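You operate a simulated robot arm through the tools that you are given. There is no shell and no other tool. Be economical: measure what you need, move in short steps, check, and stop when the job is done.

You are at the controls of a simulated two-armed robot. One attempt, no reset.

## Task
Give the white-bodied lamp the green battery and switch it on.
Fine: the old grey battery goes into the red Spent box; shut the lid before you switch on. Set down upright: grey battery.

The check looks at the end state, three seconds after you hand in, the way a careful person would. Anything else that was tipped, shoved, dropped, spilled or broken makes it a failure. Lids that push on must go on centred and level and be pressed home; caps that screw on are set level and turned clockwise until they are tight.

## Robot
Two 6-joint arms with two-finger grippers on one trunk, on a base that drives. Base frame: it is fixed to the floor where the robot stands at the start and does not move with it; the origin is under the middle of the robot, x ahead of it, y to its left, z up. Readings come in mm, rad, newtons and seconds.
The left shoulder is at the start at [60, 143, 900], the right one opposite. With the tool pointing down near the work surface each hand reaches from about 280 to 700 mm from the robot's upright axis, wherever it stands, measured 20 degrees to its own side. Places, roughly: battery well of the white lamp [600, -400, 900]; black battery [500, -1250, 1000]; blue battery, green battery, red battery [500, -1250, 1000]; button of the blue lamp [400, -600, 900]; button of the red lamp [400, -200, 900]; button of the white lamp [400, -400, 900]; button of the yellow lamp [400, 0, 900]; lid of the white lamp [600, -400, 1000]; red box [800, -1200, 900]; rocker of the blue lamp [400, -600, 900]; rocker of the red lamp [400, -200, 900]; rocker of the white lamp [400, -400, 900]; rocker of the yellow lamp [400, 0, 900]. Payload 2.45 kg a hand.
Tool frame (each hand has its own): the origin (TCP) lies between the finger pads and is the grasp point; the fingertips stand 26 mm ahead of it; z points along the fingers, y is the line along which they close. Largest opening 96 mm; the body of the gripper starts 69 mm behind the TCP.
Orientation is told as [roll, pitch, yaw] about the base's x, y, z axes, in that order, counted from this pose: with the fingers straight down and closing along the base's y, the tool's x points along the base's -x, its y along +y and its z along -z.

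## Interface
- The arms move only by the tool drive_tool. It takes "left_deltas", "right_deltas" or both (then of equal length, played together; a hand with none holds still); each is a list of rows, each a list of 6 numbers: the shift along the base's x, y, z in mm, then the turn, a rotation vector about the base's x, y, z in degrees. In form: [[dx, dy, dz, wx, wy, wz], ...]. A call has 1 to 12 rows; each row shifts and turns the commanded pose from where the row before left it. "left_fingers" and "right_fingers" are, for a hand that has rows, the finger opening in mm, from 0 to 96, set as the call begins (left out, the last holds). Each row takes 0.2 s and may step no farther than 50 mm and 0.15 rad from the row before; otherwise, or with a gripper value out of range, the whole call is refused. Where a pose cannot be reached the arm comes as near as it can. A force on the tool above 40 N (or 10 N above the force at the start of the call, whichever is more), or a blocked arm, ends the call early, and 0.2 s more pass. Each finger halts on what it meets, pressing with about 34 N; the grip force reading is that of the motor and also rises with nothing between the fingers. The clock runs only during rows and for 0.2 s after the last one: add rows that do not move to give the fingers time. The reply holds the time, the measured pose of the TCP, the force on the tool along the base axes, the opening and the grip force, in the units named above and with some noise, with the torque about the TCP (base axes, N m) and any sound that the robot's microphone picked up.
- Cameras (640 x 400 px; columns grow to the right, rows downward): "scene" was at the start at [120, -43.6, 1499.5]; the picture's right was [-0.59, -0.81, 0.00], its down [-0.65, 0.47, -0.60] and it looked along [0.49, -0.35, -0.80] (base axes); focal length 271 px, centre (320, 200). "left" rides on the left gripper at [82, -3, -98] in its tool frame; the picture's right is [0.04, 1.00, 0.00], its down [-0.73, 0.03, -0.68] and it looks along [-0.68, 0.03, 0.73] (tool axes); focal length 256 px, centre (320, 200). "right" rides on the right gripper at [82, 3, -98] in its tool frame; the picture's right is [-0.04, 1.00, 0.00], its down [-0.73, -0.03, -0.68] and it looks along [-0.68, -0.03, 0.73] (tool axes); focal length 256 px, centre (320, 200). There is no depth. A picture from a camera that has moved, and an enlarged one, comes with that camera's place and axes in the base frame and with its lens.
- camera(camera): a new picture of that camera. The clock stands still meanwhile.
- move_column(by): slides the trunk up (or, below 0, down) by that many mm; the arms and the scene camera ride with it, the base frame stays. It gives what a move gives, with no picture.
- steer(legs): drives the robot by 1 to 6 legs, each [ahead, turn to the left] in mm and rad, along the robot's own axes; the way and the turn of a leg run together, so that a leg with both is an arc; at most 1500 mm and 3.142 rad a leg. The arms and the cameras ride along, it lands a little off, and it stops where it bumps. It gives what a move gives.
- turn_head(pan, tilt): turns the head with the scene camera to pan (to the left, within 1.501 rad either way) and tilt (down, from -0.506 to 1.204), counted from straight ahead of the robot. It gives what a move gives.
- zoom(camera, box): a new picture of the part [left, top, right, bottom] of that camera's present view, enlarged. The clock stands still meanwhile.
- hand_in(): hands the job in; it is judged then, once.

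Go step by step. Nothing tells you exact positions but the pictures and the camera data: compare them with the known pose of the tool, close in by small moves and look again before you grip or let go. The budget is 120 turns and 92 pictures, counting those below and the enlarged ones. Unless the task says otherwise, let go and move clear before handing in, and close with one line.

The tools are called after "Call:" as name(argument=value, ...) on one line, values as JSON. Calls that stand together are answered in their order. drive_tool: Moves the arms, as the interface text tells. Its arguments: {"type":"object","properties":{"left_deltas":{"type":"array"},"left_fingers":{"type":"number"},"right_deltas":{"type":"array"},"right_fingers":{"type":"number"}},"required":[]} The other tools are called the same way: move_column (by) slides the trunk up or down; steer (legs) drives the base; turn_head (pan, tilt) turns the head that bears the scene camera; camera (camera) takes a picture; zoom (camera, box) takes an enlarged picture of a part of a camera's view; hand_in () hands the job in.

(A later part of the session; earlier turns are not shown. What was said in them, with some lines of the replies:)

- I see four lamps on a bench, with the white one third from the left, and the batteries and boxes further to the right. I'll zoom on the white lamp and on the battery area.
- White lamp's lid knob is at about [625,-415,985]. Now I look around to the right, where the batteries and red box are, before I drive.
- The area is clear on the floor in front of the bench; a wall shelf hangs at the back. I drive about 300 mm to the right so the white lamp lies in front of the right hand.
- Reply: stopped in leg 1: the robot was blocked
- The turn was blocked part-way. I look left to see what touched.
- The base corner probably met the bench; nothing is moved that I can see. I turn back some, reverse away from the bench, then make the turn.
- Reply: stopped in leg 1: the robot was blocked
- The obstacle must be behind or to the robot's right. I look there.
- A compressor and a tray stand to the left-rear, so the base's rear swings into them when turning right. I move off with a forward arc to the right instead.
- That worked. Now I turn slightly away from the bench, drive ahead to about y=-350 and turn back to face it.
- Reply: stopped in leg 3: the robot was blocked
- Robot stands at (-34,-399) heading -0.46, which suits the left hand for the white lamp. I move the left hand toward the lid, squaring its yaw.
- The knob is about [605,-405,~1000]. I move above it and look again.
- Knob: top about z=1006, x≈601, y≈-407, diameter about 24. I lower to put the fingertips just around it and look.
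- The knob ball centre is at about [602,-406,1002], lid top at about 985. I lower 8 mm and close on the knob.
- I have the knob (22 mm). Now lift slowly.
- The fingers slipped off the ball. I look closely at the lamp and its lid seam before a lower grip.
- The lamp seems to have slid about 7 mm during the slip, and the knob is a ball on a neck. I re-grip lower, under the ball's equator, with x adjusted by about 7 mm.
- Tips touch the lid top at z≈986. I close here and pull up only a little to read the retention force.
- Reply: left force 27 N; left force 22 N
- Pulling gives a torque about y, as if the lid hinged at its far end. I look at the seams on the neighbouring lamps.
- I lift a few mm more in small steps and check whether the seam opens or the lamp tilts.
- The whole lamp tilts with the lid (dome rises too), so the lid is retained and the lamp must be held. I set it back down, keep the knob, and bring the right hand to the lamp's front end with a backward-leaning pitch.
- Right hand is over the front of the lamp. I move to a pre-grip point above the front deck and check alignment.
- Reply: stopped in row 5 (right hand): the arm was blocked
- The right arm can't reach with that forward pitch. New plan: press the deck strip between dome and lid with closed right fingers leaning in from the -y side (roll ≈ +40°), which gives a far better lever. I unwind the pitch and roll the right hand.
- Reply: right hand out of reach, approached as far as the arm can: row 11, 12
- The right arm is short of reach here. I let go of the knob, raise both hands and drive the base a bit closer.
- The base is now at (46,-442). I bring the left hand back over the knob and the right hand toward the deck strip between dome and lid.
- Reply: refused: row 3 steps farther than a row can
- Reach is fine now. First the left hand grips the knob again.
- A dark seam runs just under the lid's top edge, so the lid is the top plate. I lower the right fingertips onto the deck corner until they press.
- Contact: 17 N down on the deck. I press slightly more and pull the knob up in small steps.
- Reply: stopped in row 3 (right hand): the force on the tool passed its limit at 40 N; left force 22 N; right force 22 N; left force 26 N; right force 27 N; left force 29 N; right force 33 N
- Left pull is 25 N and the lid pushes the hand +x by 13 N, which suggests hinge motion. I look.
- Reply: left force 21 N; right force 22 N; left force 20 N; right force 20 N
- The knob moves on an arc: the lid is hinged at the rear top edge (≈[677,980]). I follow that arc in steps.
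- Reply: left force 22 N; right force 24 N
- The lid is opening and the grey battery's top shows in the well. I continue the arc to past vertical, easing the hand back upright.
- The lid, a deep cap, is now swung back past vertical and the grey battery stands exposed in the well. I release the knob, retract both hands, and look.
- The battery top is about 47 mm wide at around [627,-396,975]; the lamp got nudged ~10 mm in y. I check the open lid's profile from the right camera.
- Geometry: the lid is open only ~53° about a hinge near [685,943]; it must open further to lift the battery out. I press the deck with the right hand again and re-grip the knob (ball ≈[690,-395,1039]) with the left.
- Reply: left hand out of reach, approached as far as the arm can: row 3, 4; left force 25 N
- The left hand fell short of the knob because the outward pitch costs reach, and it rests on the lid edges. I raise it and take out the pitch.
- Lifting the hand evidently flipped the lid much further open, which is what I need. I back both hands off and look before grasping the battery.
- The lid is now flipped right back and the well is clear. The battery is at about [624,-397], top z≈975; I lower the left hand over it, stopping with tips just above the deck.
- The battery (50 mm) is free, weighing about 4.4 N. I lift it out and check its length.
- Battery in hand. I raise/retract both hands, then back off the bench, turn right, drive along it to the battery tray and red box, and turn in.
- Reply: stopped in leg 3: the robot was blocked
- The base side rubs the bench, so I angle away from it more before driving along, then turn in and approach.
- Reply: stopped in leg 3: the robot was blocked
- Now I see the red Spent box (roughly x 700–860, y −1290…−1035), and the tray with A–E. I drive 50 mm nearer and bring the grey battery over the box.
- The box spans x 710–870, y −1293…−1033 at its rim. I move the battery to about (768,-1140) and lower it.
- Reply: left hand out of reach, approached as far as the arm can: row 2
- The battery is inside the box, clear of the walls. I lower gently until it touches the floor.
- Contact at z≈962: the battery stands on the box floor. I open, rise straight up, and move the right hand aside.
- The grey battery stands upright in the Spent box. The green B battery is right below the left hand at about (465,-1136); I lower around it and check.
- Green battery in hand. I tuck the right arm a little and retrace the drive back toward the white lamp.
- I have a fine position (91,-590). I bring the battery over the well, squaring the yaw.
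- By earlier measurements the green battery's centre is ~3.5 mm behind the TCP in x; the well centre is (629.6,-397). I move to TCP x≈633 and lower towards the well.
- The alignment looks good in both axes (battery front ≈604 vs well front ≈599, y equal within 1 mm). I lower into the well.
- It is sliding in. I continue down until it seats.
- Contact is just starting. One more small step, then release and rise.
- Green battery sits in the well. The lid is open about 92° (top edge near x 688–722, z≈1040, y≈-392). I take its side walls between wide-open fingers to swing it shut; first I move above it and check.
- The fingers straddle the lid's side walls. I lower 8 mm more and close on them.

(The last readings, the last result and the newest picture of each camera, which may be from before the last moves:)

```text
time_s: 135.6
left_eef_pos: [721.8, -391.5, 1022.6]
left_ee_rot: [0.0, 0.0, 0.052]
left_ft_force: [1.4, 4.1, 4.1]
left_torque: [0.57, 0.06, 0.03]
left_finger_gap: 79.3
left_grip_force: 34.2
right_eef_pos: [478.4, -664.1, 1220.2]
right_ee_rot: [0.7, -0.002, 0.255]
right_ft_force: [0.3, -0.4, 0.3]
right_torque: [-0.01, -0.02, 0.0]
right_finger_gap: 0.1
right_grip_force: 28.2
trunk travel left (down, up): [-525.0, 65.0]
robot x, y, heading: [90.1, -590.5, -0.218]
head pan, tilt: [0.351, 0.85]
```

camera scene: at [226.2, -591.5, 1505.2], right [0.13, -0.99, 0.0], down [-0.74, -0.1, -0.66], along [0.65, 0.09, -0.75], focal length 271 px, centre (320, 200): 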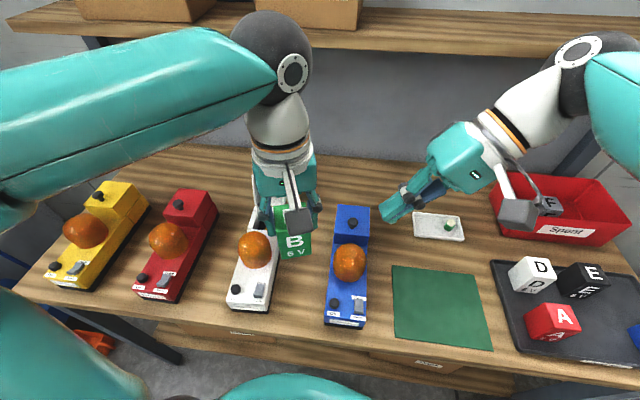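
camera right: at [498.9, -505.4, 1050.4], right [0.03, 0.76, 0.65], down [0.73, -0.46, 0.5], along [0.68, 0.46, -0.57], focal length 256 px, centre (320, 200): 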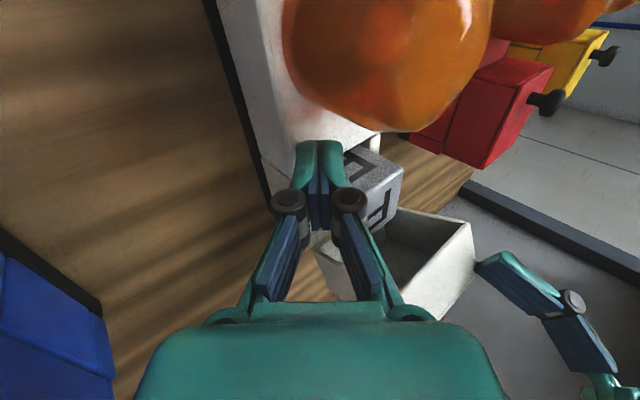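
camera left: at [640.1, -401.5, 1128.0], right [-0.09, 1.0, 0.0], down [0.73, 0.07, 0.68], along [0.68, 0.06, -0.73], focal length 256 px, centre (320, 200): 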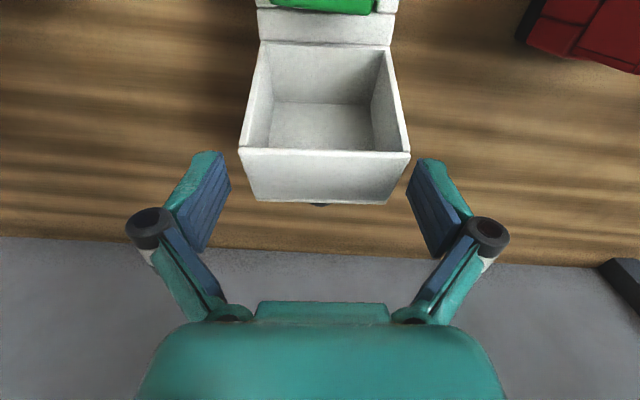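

I have the lid (79 mm wide). I swing it on the arc about the hinge, half the way first.

Call:
drive_tool(left_deltas=[[-10, 0, 4.6, 0, -3.75, 0], [-10.7, 0, 3.3, 0, -3.75, 0], [-11, 0, 1.9, 0, -3.75, 0], [-11.2, 0, 0.5, 0, -3.75, 0], [0, 0, 0, 0, 0, 0]])

Call:
drive_tool(left_deltas=[[-11.2, 0, -0.9, 0, -3.75, 0], [-11, 0, -2.5, 0, -3.75, 0], [-10.6, 0, -3.8, 0, -3.75, 0], [-10, 0, -5.1, 0, -3.75, 0], [0, 0, 0, 0, 0, 0]])

Call:
zoom(camera="scene", box=[200, 160, 360, 320])

```text
time_s: 136.8
left_eef_pos: [677.8, -392.2, 1032.5]
left_ee_rot: [-0.013, -0.26, 0.052]
left_ft_force: [-0.3, 0.7, 0.5]
left_torque: [0.29, 0.02, -0.16]
left_finger_gap: 79.4
left_grip_force: 34.1
right_eef_pos: [477.7, -665.4, 1220.2]
right_ee_rot: [0.703, -0.003, 0.258]
right_ft_force: [0.3, 0.0, 0.0]
right_torque: [0.01, 0.03, -0.01]
right_finger_gap: 0.0
right_grip_force: 28.9
trunk travel left (down, up): [-525.0, 65.0]
robot x, y, heading: [89.5, -590.4, -0.216]
head pan, tilt: [0.351, 0.85]
```

```text
time_s: 138.0
left_eef_pos: [633.8, -392.1, 1017.1]
left_ee_rot: [-0.027, -0.515, 0.061]
left_ft_force: [-3.1, -2.6, -1.7]
left_torque: [0.05, 0.3, 0.38]
left_finger_gap: 79.8
left_grip_force: 34.3
right_eef_pos: [476.9, -664.3, 1219.4]
right_ee_rot: [0.702, -0.004, 0.257]
right_ft_force: [0.2, -0.2, 0.1]
right_torque: [0.04, -0.01, -0.01]
right_finger_gap: 0.0
right_grip_force: 28.2
trunk travel left (down, up): [-525.0, 65.0]
robot x, y, heading: [89.3, -589.0, -0.217]
head pan, tilt: [0.351, 0.85]
```

```text
2.50 times, centred on (280, 240) of scene
camera zoom: at [226.1, -592.1, 1504.8], right [0.13, -0.99, 0.0], down [-0.74, -0.1, -0.66], along [0.65, 0.09, -0.75], focal length 677 px, centre (420, 100)
```

zoom: 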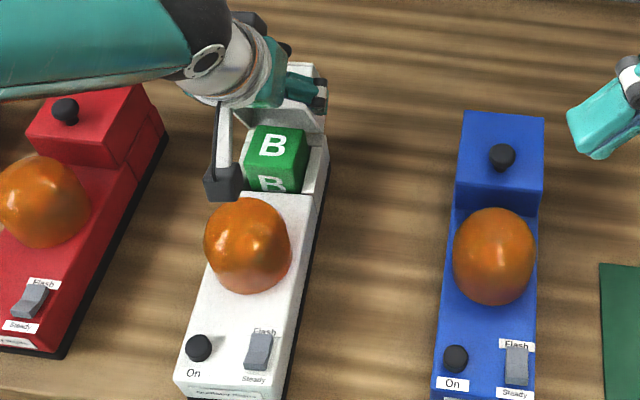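

The lamp slid ~24 mm toward me because the hinge resists. I release the lid, lift off, and look at the lid's present angle.

Call:
drive_tool(left_deltas=[[0, 0, 0, 0, 0, 0], [0, 0, 0, 0, 0, 0], [-8, 0, 14, 0, 0, 0], [-15, 0, 27, 0, 0, 0], [-10, 0, 40, 0, 7.5, 0], [0, 0, 30, 0, 7.5, 0], [0, 0, 0, 0, 7.5, 0], [0, 0, 0, 0, 7, 0], [0, 0, 0, 0, 0, 0]], left_fingers=96)

Call:
camera(camera="left")

```text
time_s: 140.0
left_eef_pos: [602.8, -393.2, 1132.6]
left_ee_rot: [-0.001, -0.009, 0.053]
left_ft_force: [-0.2, -0.3, -0.4]
left_torque: [-0.03, 0.0, 0.02]
left_finger_gap: 95.9
left_grip_force: 0.0
right_eef_pos: [477.7, -665.1, 1221.5]
right_ee_rot: [0.702, -0.005, 0.257]
right_ft_force: [0.6, -0.1, 0.4]
right_torque: [-0.02, 0.01, -0.02]
right_finger_gap: 0.1
right_grip_force: 28.8
trunk travel left (down, up): [-525.0, 65.0]
robot x, y, heading: [90.5, -588.0, -0.217]
head pan, tilt: [0.351, 0.85]
```

```text
13 pictures are left
camera left: at [520.1, -401.3, 1229.1], right [-0.09, 1.0, 0.0], down [0.73, 0.07, 0.68], along [0.68, 0.06, -0.73], focal length 256 px, centre (320, 200)
```

left: 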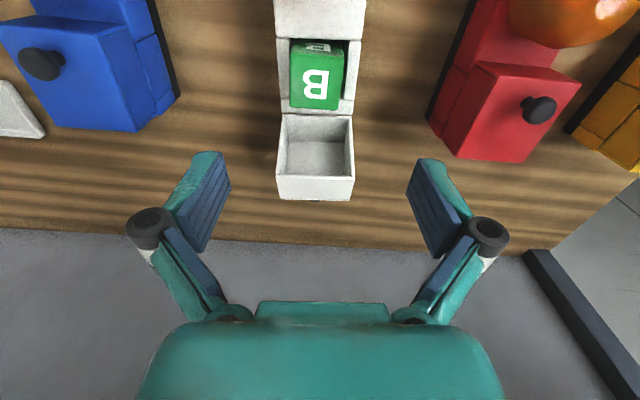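

The lid stayed near 98° while the lamp slid (hinge now near x=652). I hold the lamp by pressing its deck with the right hand again, then push the lid over from behind with the left.

Call:
drive_tool(right_deltas=[[15, 20, -22, 0, 0, -4.9], [15, 24, -26, 0, 0, -4.9], [15, 24, -26, 0, 0, -4.9], [15, 26, -30, 0, 0, 0], [16, 26, -30, 0, 0, 0], [0, 30, -35, 0, 0, 0], [0, 30, -38, 0, 0, 0], [0, 22, -26, 0, 0, 0], [0, 16, -14, 0, 0, 0], [0, 0, 0, 0, 0, 0]])

Call:
zoom(camera="right", box=[240, 40, 480, 240])

```text
time_s: 142.2
left_eef_pos: [602.9, -392.2, 1130.8]
left_ee_rot: [-0.002, -0.008, 0.052]
left_ft_force: [-0.2, -0.6, 0.3]
left_torque: [-0.02, 0.0, 0.03]
left_finger_gap: 96.1
left_grip_force: 0.1
right_eef_pos: [552.9, -446.3, 972.6]
right_ee_rot: [0.703, -0.004, -0.001]
right_ft_force: [-0.1, -0.3, 0.2]
right_torque: [0.0, 0.01, 0.01]
right_finger_gap: 0.0
right_grip_force: 28.3
trunk travel left (down, up): [-525.0, 65.0]
robot x, y, heading: [90.7, -587.2, -0.216]
head pan, tilt: [0.351, 0.85]
```

```text
2.00 times, centred on (360, 140) of right
camera zoom: at [470.7, -507.0, 1050.3], right [0.04, 0.76, 0.65], down [0.73, -0.46, 0.5], along [0.68, 0.45, -0.58], focal length 512 px, centre (240, 320)
```

zoom: 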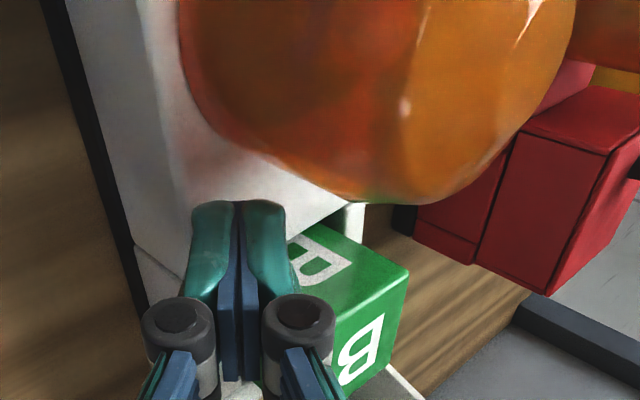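

Call:
drive_tool(right_deltas=[[0, 0, -3, 0, 0, 0], [0, 0, -3, 0, 0, 0], [0, 0, -2, 0, 0, 0], [0, 0, 0, 0, 0, 0], [0, 0, 0, 0, 0, 0], [0, 0, 0, 0, 0, 0], [0, 0, 0, 0, 0, 0], [0, 0, 0, 0, 0, 0]], left_deltas=[[40, 0, 0, 0, 0, 0], [40, 0, 0, 0, 0, 0], [38, 0, 0, 0, 0, 0], [0, 0, -28, 0, 0, 0], [0, 0, -26, 0, 0, 0], [12, 0, 0, 0, 0, 0], [10, 0, 0, 0, 0, 0], [0, 0, 0, 0, 0, 0]], left_fingers=46)

Call:
camera(camera="left")

```text
time_s: 144.0
left_eef_pos: [742.9, -390.5, 1078.5]
left_ee_rot: [-0.001, -0.008, 0.053]
left_ft_force: [0.2, 0.4, 0.5]
left_torque: [0.0, 0.0, 0.02]
left_finger_gap: 46.3
left_grip_force: 0.0
right_eef_pos: [553.7, -446.4, 966.1]
right_ee_rot: [0.703, -0.003, -0.001]
right_ft_force: [-1.4, 1.6, 5.3]
right_torque: [0.06, 0.07, -0.02]
right_finger_gap: 0.0
right_grip_force: 28.4
trunk travel left (down, up): [-525.0, 65.0]
robot x, y, heading: [93.5, -588.4, -0.212]
head pan, tilt: [0.351, 0.85]
```

```text
11 pictures are left
camera left: at [659.9, -400.8, 1175.0], right [-0.09, 1.0, 0.0], down [0.72, 0.07, 0.69], along [0.68, 0.06, -0.73], focal length 256 px, centre (320, 200)
```

left: 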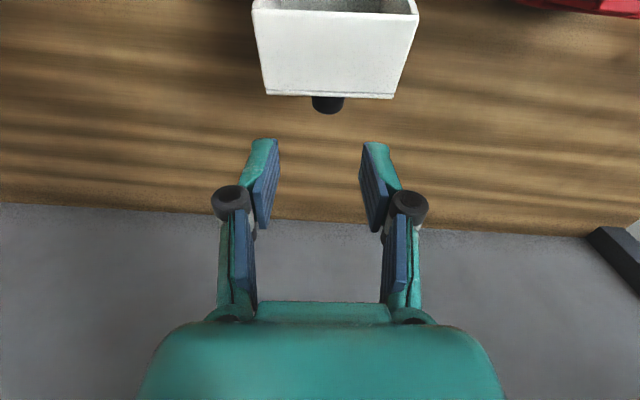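

Call:
drive_tool(left_deltas=[[0, 0, -22, 0, 0, 0], [0, 0, -22, 0, 0, 0], [0, 0, -16, 0, 0, 0], [0, 0, 0, 0, 0, 0]], right_deltas=[[0, 0, -1, 0, 0, 0], [0, 0, -1, 0, 0, 0], [0, 0, 0, 0, 0, 0], [0, 0, 0, 0, 0, 0]])

Call:
drive_tool(left_deltas=[[-8, 0, 0, 0, 0, 0], [-8, 0, 0, 0, 0, 0], [-8, 0, 0, 0, 0, 0], [0, 0, 0, 0, 0, 0]])

```text
time_s: 145.0
left_eef_pos: [741.7, -392.1, 1018.4]
left_ee_rot: [-0.002, -0.009, 0.052]
left_ft_force: [-0.7, -0.2, 0.2]
left_torque: [-0.03, -0.01, 0.0]
left_finger_gap: 45.9
left_grip_force: 0.0
right_eef_pos: [553.1, -446.3, 966.1]
right_ee_rot: [0.705, -0.007, -0.002]
right_ft_force: [0.5, 1.8, 20.8]
right_torque: [0.26, 0.07, 0.0]
right_finger_gap: 0.0
right_grip_force: 28.1
trunk travel left (down, up): [-525.0, 65.0]
robot x, y, heading: [85.4, -587.9, -0.213]
head pan, tilt: [0.351, 0.85]
```

```text
time_s: 146.0
left_eef_pos: [716.0, -392.8, 1019.5]
left_ee_rot: [0.0, -0.008, 0.05]
left_ft_force: [-0.1, 0.3, 0.1]
left_torque: [-0.03, 0.0, 0.0]
left_finger_gap: 46.1
left_grip_force: 0.1
right_eef_pos: [552.6, -447.1, 965.3]
right_ee_rot: [0.702, -0.008, 0.0]
right_ft_force: [2.7, 2.6, 27.2]
right_torque: [0.28, 0.04, -0.01]
right_finger_gap: 0.0
right_grip_force: 28.9
trunk travel left (down, up): [-525.0, 65.0]
robot x, y, heading: [91.3, -585.2, -0.216]
head pan, tilt: [0.351, 0.85]
```

Call:
drive_tool(left_deltas=[[-8, 0, 0, 0, 0, 0], [-8, 0, 0, 0, 0, 0], [-8, 0, 0, 0, 0, 0], [0, 0, 0, 0, 0, 0]])

Call:
camera(camera="left")

```text
time_s: 147.0
left_eef_pos: [694.1, -391.6, 1018.0]
left_ee_rot: [0.002, -0.01, 0.053]
left_ft_force: [-0.1, 1.1, 1.1]
left_torque: [-0.01, 0.0, -0.02]
left_finger_gap: 45.9
left_grip_force: 0.1
right_eef_pos: [552.8, -447.4, 965.5]
right_ee_rot: [0.703, -0.008, -0.002]
right_ft_force: [2.2, 1.7, 26.4]
right_torque: [0.23, 0.03, 0.02]
right_finger_gap: 0.0
right_grip_force: 28.3
trunk travel left (down, up): [-525.0, 65.0]
robot x, y, heading: [93.4, -587.6, -0.212]
head pan, tilt: [0.351, 0.85]
```

```text
10 pictures are left
camera left: at [611.1, -401.1, 1115.3], right [-0.09, 1.0, 0.0], down [0.72, 0.07, 0.69], along [0.68, 0.06, -0.73], focal length 256 px, centre (320, 200)
```

left: 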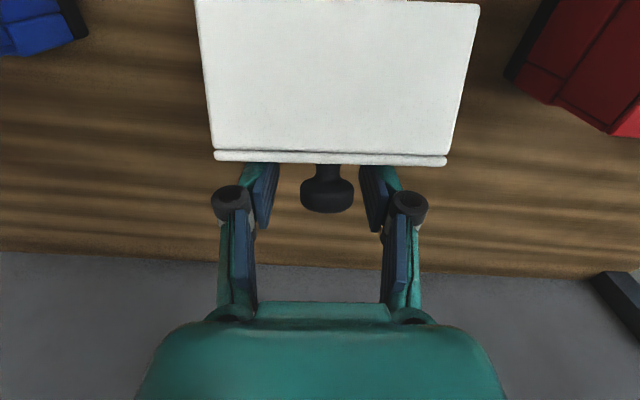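

The lid follows nicely (now about 70°). I keep sweeping toward -x.

Call:
drive_tool(left_deltas=[[-8, 0, 0, 0, 0, 0], [-8, 0, 0, 0, 0, 0], [-8, 0, 0, 0, 0, 0], [-8, 0, 0, 0, 0, 0], [-8, 0, 0, 0, 0, 0], [0, 0, 0, 0, 0, 0]])

Call:
drive_tool(left_deltas=[[-8, 0, 0, 0, 0, 0], [-8, 0, 0, 0, 0, 0], [-8, 0, 0, 0, 0, 0], [-8, 0, 0, 0, 0, 0], [0, 0, 0, 0, 0, 0]])

Call:
camera(camera="left")

```text
time_s: 148.4
left_eef_pos: [653.4, -391.9, 1018.1]
left_ee_rot: [0.001, -0.011, 0.053]
left_ft_force: [0.1, 0.1, -1.5]
left_torque: [0.03, -0.01, 0.01]
left_finger_gap: 46.1
left_grip_force: 0.0
right_eef_pos: [552.2, -447.0, 966.4]
right_ee_rot: [0.703, -0.007, -0.001]
right_ft_force: [1.0, 0.0, 26.9]
right_torque: [0.23, 0.0, 0.04]
right_finger_gap: 0.1
right_grip_force: 28.5
trunk travel left (down, up): [-525.0, 65.0]
robot x, y, heading: [88.4, -586.6, -0.214]
head pan, tilt: [0.351, 0.85]
```

```text
time_s: 149.6
left_eef_pos: [620.4, -391.4, 1019.5]
left_ee_rot: [0.001, -0.01, 0.052]
left_ft_force: [5.9, 0.7, 12.2]
left_torque: [0.03, 0.02, 0.03]
left_finger_gap: 44.5
left_grip_force: 0.0
right_eef_pos: [552.0, -447.9, 965.7]
right_ee_rot: [0.704, -0.004, -0.001]
right_ft_force: [0.7, 0.4, 24.4]
right_torque: [0.1, 0.04, 0.14]
right_finger_gap: 0.2
right_grip_force: 28.4
trunk travel left (down, up): [-525.0, 65.0]
robot x, y, heading: [86.0, -590.4, -0.21]
head pan, tilt: [0.351, 0.85]
```

```text
9 pictures are left
camera left: at [538.2, -401.4, 1116.3], right [-0.09, 1.0, 0.0], down [0.72, 0.07, 0.69], along [0.68, 0.06, -0.73], focal length 256 px, centre (320, 200)
```

left: 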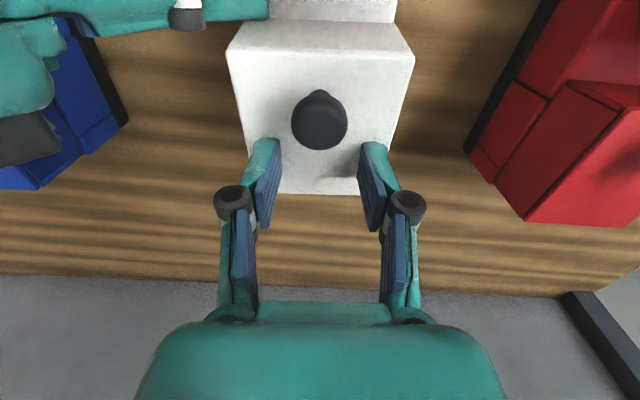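

Nearly closed. I lift a touch, move to straddle the knob and press the lid home.

Call:
drive_tool(left_deltas=[[0, 0, 4, 0, 0, 0], [-12, 0, 2, 0, 0, 0], [-12, 0, 0, 0, 0, 0], [0, 0, -6, 0, 0, 0], [0, 0, -3, 0, 0, 0], [0, 0, 0, 0, 0, 0]])

Call:
drive_tool(left_deltas=[[0, 0, -3, 0, 0, 0], [0, 0, 0, 0, 0, 0]])

Call:
drive_tool(left_deltas=[[0, 0, -3, 0, 0, 0], [0, 0, 0, 0, 0, 0]])

```text
time_s: 151.0
left_eef_pos: [596.0, -392.1, 1016.6]
left_ee_rot: [0.0, -0.009, 0.053]
left_ft_force: [-0.7, -0.4, 3.3]
left_torque: [0.02, 0.09, -0.01]
left_finger_gap: 46.5
left_grip_force: 0.0
right_eef_pos: [551.1, -447.8, 966.5]
right_ee_rot: [0.703, -0.004, -0.001]
right_ft_force: [-2.7, -1.6, 26.5]
right_torque: [0.18, 0.16, 0.06]
right_finger_gap: 0.0
right_grip_force: 28.3
trunk travel left (down, up): [-525.0, 65.0]
robot x, y, heading: [89.3, -585.9, -0.215]
head pan, tilt: [0.351, 0.85]
```

```text
time_s: 151.6
left_eef_pos: [596.0, -391.8, 1014.9]
left_ee_rot: [0.001, -0.014, 0.054]
left_ft_force: [-4.0, 0.2, 12.8]
left_torque: [0.04, 0.24, 0.06]
left_finger_gap: 44.7
left_grip_force: 0.1
right_eef_pos: [551.1, -448.9, 965.6]
right_ee_rot: [0.704, -0.008, 0.0]
right_ft_force: [1.7, 0.5, 22.6]
right_torque: [0.18, -0.04, 0.04]
right_finger_gap: 0.0
right_grip_force: 28.5
trunk travel left (down, up): [-525.0, 65.0]
robot x, y, heading: [88.0, -588.4, -0.209]
head pan, tilt: [0.351, 0.85]
```

```text
time_s: 152.3
left_eef_pos: [598.0, -393.8, 1015.3]
left_ee_rot: [-0.004, -0.026, 0.054]
left_ft_force: [-1.8, -7.8, 39.9]
left_torque: [1.32, 0.68, 0.22]
left_finger_gap: 24.7
left_grip_force: 23.7
right_eef_pos: [551.2, -446.7, 966.6]
right_ee_rot: [0.705, -0.007, 0.001]
right_ft_force: [-2.5, 2.1, 3.3]
right_torque: [0.02, 0.12, 0.06]
right_finger_gap: 0.0
right_grip_force: 28.9
trunk travel left (down, up): [-525.0, 65.0]
robot x, y, heading: [92.4, -589.0, -0.218]
head pan, tilt: [0.351, 0.85]
stopped in row 2 (left hand): the force on the tool passed its limit at 44 N (the readings are from after the stop); the commanded pose is now the measured one
```

I pressed with 40 N. I back both hands off and inspect the lid.

Call:
drive_tool(left_deltas=[[0, 0, 3, 0, 0, 0], [0, 0, 10, 0, 0, 0], [0, 0, 40, 0, 0, 0], [0, 0, 45, 0, 0, 0], [0, 0, 30, 0, 0, 0]], left_fingers=60, right_deltas=[[0, -5, 8, 0, 0, 0], [0, -20, 28, 0, 0, 0], [0, -25, 32, 0, 0, 0], [-20, -25, 30, 0, 0, 0], [-20, -20, 20, 0, 0, 0]])

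Call:
zoom(camera="right", box=[260, 20, 500, 220])

Call:
zoom(camera="scene", box=[200, 180, 360, 340])

```text
time_s: 153.5
left_eef_pos: [598.6, -391.7, 1138.6]
left_ee_rot: [-0.001, -0.014, 0.056]
left_ft_force: [-0.4, -0.3, 0.5]
left_torque: [-0.01, -0.02, -0.02]
left_finger_gap: 60.0
left_grip_force: 0.1
right_eef_pos: [513.1, -542.4, 1082.9]
right_ee_rot: [0.702, -0.003, 0.0]
right_ft_force: [-0.2, -0.4, 0.0]
right_torque: [0.01, 0.06, 0.0]
right_finger_gap: 0.1
right_grip_force: 28.7
trunk travel left (down, up): [-525.0, 65.0]
robot x, y, heading: [91.2, -583.8, -0.213]
head pan, tilt: [0.351, 0.85]
```

```text
2.00 times, centred on (380, 120) of right
camera zoom: at [430.4, -603.3, 1159.2], right [0.04, 0.76, 0.65], down [0.73, -0.46, 0.5], along [0.68, 0.45, -0.58], focal length 512 px, centre (200, 360)
```

zoom: 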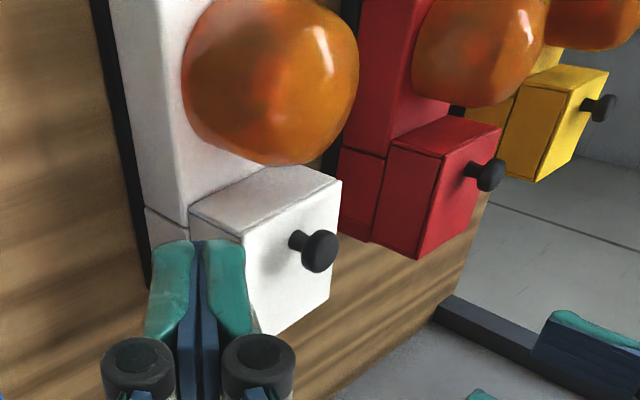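

```text
2.50 times, centred on (280, 260) of scene
camera zoom: at [225.8, -591.9, 1505.2], right [0.14, -0.99, 0.0], down [-0.74, -0.1, -0.66], along [0.65, 0.09, -0.75], focal length 677 px, centre (420, 50)
```

zoom: 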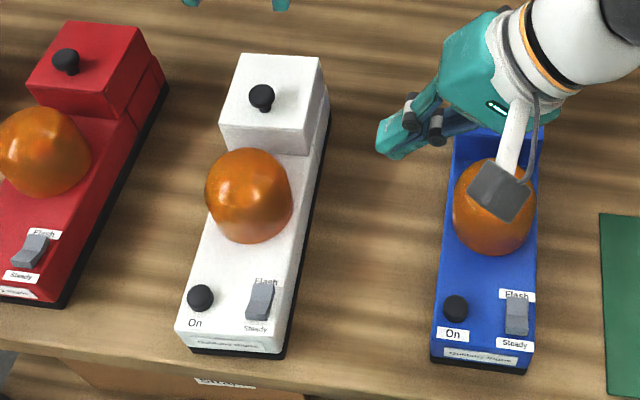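

The lid is shut with its seams flush. Now the On button, at about (410,-385): I bring the left hand with closed fingers above it and look.

Call:
drive_tool(left_deltas=[[-40, 0, 0, 0, 0, -1], [-40, 0, 0, 0, 0, -1], [-40, 1, -20, 0, 0, -1], [-40, 2, -30, 0, 0, 0], [-30, 2, -38, 0, 0, 0], [0, 0, 0, 0, 0, 0]], left_fingers=0)

Call:
camera(camera="left")

```text
time_s: 154.9
left_eef_pos: [409.5, -385.7, 1050.0]
left_ee_rot: [0.0, -0.013, 0.0]
left_ft_force: [1.2, -0.3, 0.9]
left_torque: [0.02, -0.02, 0.0]
left_finger_gap: 0.0
left_grip_force: 28.4
right_eef_pos: [513.5, -540.7, 1082.6]
right_ee_rot: [0.702, -0.003, -0.003]
right_ft_force: [-0.1, -0.5, -0.1]
right_torque: [-0.01, -0.01, 0.03]
right_finger_gap: 0.3
right_grip_force: 28.3
trunk travel left (down, up): [-525.0, 65.0]
robot x, y, heading: [89.0, -592.1, -0.217]
head pan, tilt: [0.351, 0.85]
```

```text
6 pictures are left
camera left: at [326.6, -391.0, 1147.2], right [-0.04, 1.0, 0.0], down [0.72, 0.03, 0.69], along [0.69, 0.03, -0.73], focal length 256 px, centre (320, 200)
```

left: 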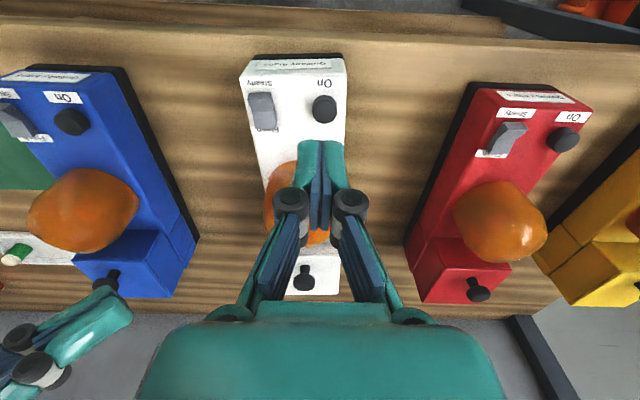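

Button at about (411,-383.5), so I am almost above it. I descend and press until I feel it.

Call:
drive_tool(left_deltas=[[1.5, 2, -25, 0, 0, 0], [0, 0, -25, 0, 0, 0], [0, 0, -10, 0, 0, 0], [0, 0, 0, 0, 0, 0]])

Call:
drive_tool(left_deltas=[[0, 0, -4, 0, 0, 0], [0, 0, -3, 0, 0, 0], [0, 0, 0, 0, 0, 0]])

```text
time_s: 155.9
left_eef_pos: [410.2, -384.7, 990.6]
left_ee_rot: [-0.001, -0.012, -0.002]
left_ft_force: [-0.1, -0.5, -0.2]
left_torque: [0.0, -0.01, -0.02]
left_finger_gap: 0.0
left_grip_force: 28.4
right_eef_pos: [511.6, -541.1, 1082.4]
right_ee_rot: [0.701, -0.003, -0.002]
right_ft_force: [0.1, -0.5, 1.8]
right_torque: [-0.01, 0.0, 0.0]
right_finger_gap: 0.0
right_grip_force: 28.6
trunk travel left (down, up): [-525.0, 65.0]
robot x, y, heading: [91.8, -590.4, -0.215]
head pan, tilt: [0.351, 0.85]
```

```text
time_s: 156.7
left_eef_pos: [410.7, -385.0, 984.9]
left_ee_rot: [-0.001, -0.013, -0.001]
left_ft_force: [0.6, 0.1, -0.2]
left_torque: [0.02, -0.01, 0.0]
left_finger_gap: 0.2
left_grip_force: 29.0
right_eef_pos: [512.4, -542.9, 1083.0]
right_ee_rot: [0.702, -0.003, -0.001]
right_ft_force: [0.1, -0.8, -0.2]
right_torque: [-0.02, 0.02, -0.01]
right_finger_gap: 0.3
right_grip_force: 28.4
trunk travel left (down, up): [-525.0, 65.0]
robot x, y, heading: [90.1, -587.7, -0.21]
head pan, tilt: [0.351, 0.85]
```

Call:
drive_tool(left_deltas=[[0, 0, -4, 0, 0, 0], [0, 0, -3, 0, 0, 0], [0, 0, 0, 0, 0, 0]])

Call:
drive_tool(left_deltas=[[0, 0, -3, 0, 0, 0], [0, 0, 0, 0, 0, 0]])

```text
time_s: 157.5
left_eef_pos: [411.1, -384.7, 976.7]
left_ee_rot: [-0.002, -0.011, 0.002]
left_ft_force: [0.0, -0.2, 2.2]
left_torque: [0.02, 0.02, 0.04]
left_finger_gap: 0.0
left_grip_force: 28.9
right_eef_pos: [513.5, -542.1, 1083.1]
right_ee_rot: [0.7, -0.003, 0.0]
right_ft_force: [-0.2, -0.1, -0.2]
right_torque: [-0.02, 0.01, -0.01]
right_finger_gap: 0.1
right_grip_force: 28.8
trunk travel left (down, up): [-525.0, 65.0]
robot x, y, heading: [89.4, -591.8, -0.213]
head pan, tilt: [0.351, 0.85]
```

```text
time_s: 158.1
left_eef_pos: [410.9, -384.0, 974.6]
left_ee_rot: [-0.001, -0.014, -0.001]
left_ft_force: [-1.5, -0.9, 5.2]
left_torque: [-0.01, -0.03, -0.04]
left_finger_gap: 6.0
left_grip_force: 28.7
right_eef_pos: [512.3, -542.1, 1083.4]
right_ee_rot: [0.703, -0.002, 0.001]
right_ft_force: [-0.6, -0.4, -0.3]
right_torque: [0.0, 0.0, 0.03]
right_finger_gap: 0.0
right_grip_force: 28.5
trunk travel left (down, up): [-525.0, 65.0]
robot x, y, heading: [91.0, -589.1, -0.216]
head pan, tilt: [0.351, 0.85]
heard: click
```

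A click was heard. I lift straight off and look whether the lamp is lit.

Call:
drive_tool(left_deltas=[[0, 0, 15, 0, 0, 0], [0, 0, 40, 0, 0, 0], [0, 0, 45, 0, 0, 0], [-20, 10, 45, 0, 0, 0], [-20, 10, 30, 0, 0, 0], [0, 0, 0, 0, 0, 0]])

Call:
camera(camera="scene")

```text
refused: row 4 steps farther than a row can; nothing moved
```

```text
5 pictures are left
camera scene: at [225.9, -591.7, 1505.3], right [0.14, -0.99, 0.0], down [-0.74, -0.1, -0.66], along [0.65, 0.09, -0.75], focal length 271 px, centre (320, 200)
```

scene: 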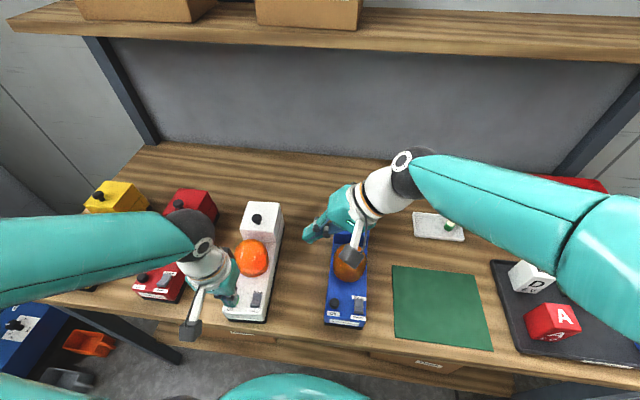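

The white lamp's dome now glows brightly. I lift the hand off the button and away.

Call:
drive_tool(left_deltas=[[0, 0, 15, 0, 0, 0], [0, 0, 40, 0, 0, 0], [0, 0, 45, 0, 0, 0], [-20, 10, 40, 0, 0, 0], [-20, 10, 30, 0, 0, 0], [0, 0, 0, 0, 0, 0]], right_deltas=[[0, 0, 10, 0, 0, 0], [0, 0, 20, 0, 0, 0], [-20, 0, 20, 0, 0, 0], [-20, 0, 20, 0, 0, 0], [-20, 0, 10, 0, 0, 0], [0, 0, 0, 0, 0, 0]])

Call:
camera(camera="scene")

Call:
zoom(camera="scene", box=[200, 180, 380, 340])

```text
time_s: 159.5
left_eef_pos: [370.1, -364.6, 1144.3]
left_ee_rot: [0.0, -0.013, -0.001]
left_ft_force: [1.0, -0.5, -1.0]
left_torque: [-0.01, 0.02, 0.01]
left_finger_gap: 0.2
left_grip_force: 28.5
right_eef_pos: [454.2, -542.6, 1162.7]
right_ee_rot: [0.702, -0.003, -0.001]
right_ft_force: [0.5, -0.7, 0.0]
right_torque: [0.04, 0.03, 0.02]
right_finger_gap: 0.0
right_grip_force: 28.7
trunk travel left (down, up): [-525.0, 65.0]
robot x, y, heading: [90.4, -592.1, -0.216]
head pan, tilt: [0.351, 0.85]
```

```text
4 pictures are left
camera scene: at [227.2, -591.5, 1505.1], right [0.14, -0.99, 0.0], down [-0.75, -0.1, -0.66], along [0.65, 0.09, -0.75], focal length 271 px, centre (320, 200)
```

scene: 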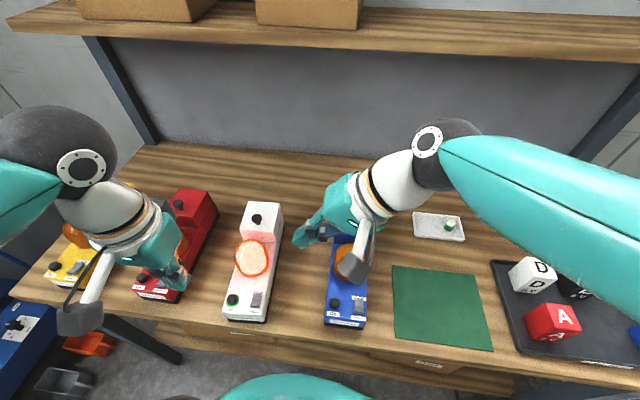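

```text
2.50 times, centred on (290, 260) of scene
camera zoom: at [227.2, -591.5, 1505.1], right [0.14, -0.99, 0.0], down [-0.75, -0.1, -0.66], along [0.65, 0.09, -0.75], focal length 677 px, centre (395, 50)
```

zoom: 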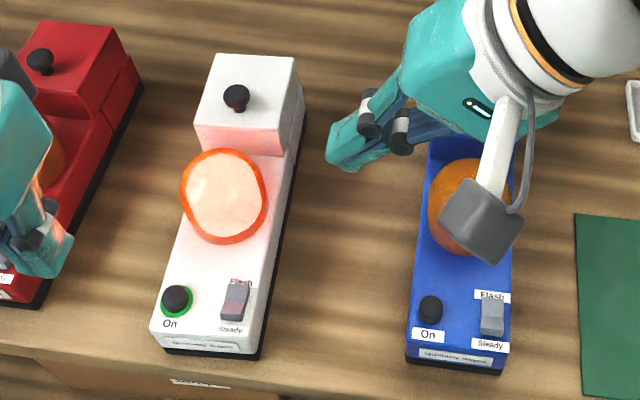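

The lamp is lit, its On ring is green, the lid is shut and both hands are clear, so I hand in.

Call:
hand_in()

```text
The job is handed in.
```

The white lamp has the green battery, its lid is shut and it is lit; the old grey battery stands upright in the red Spent box. While I worked the stiff lid, the lamp itself slid about 2 cm toward the front of the bench, and I left it there.
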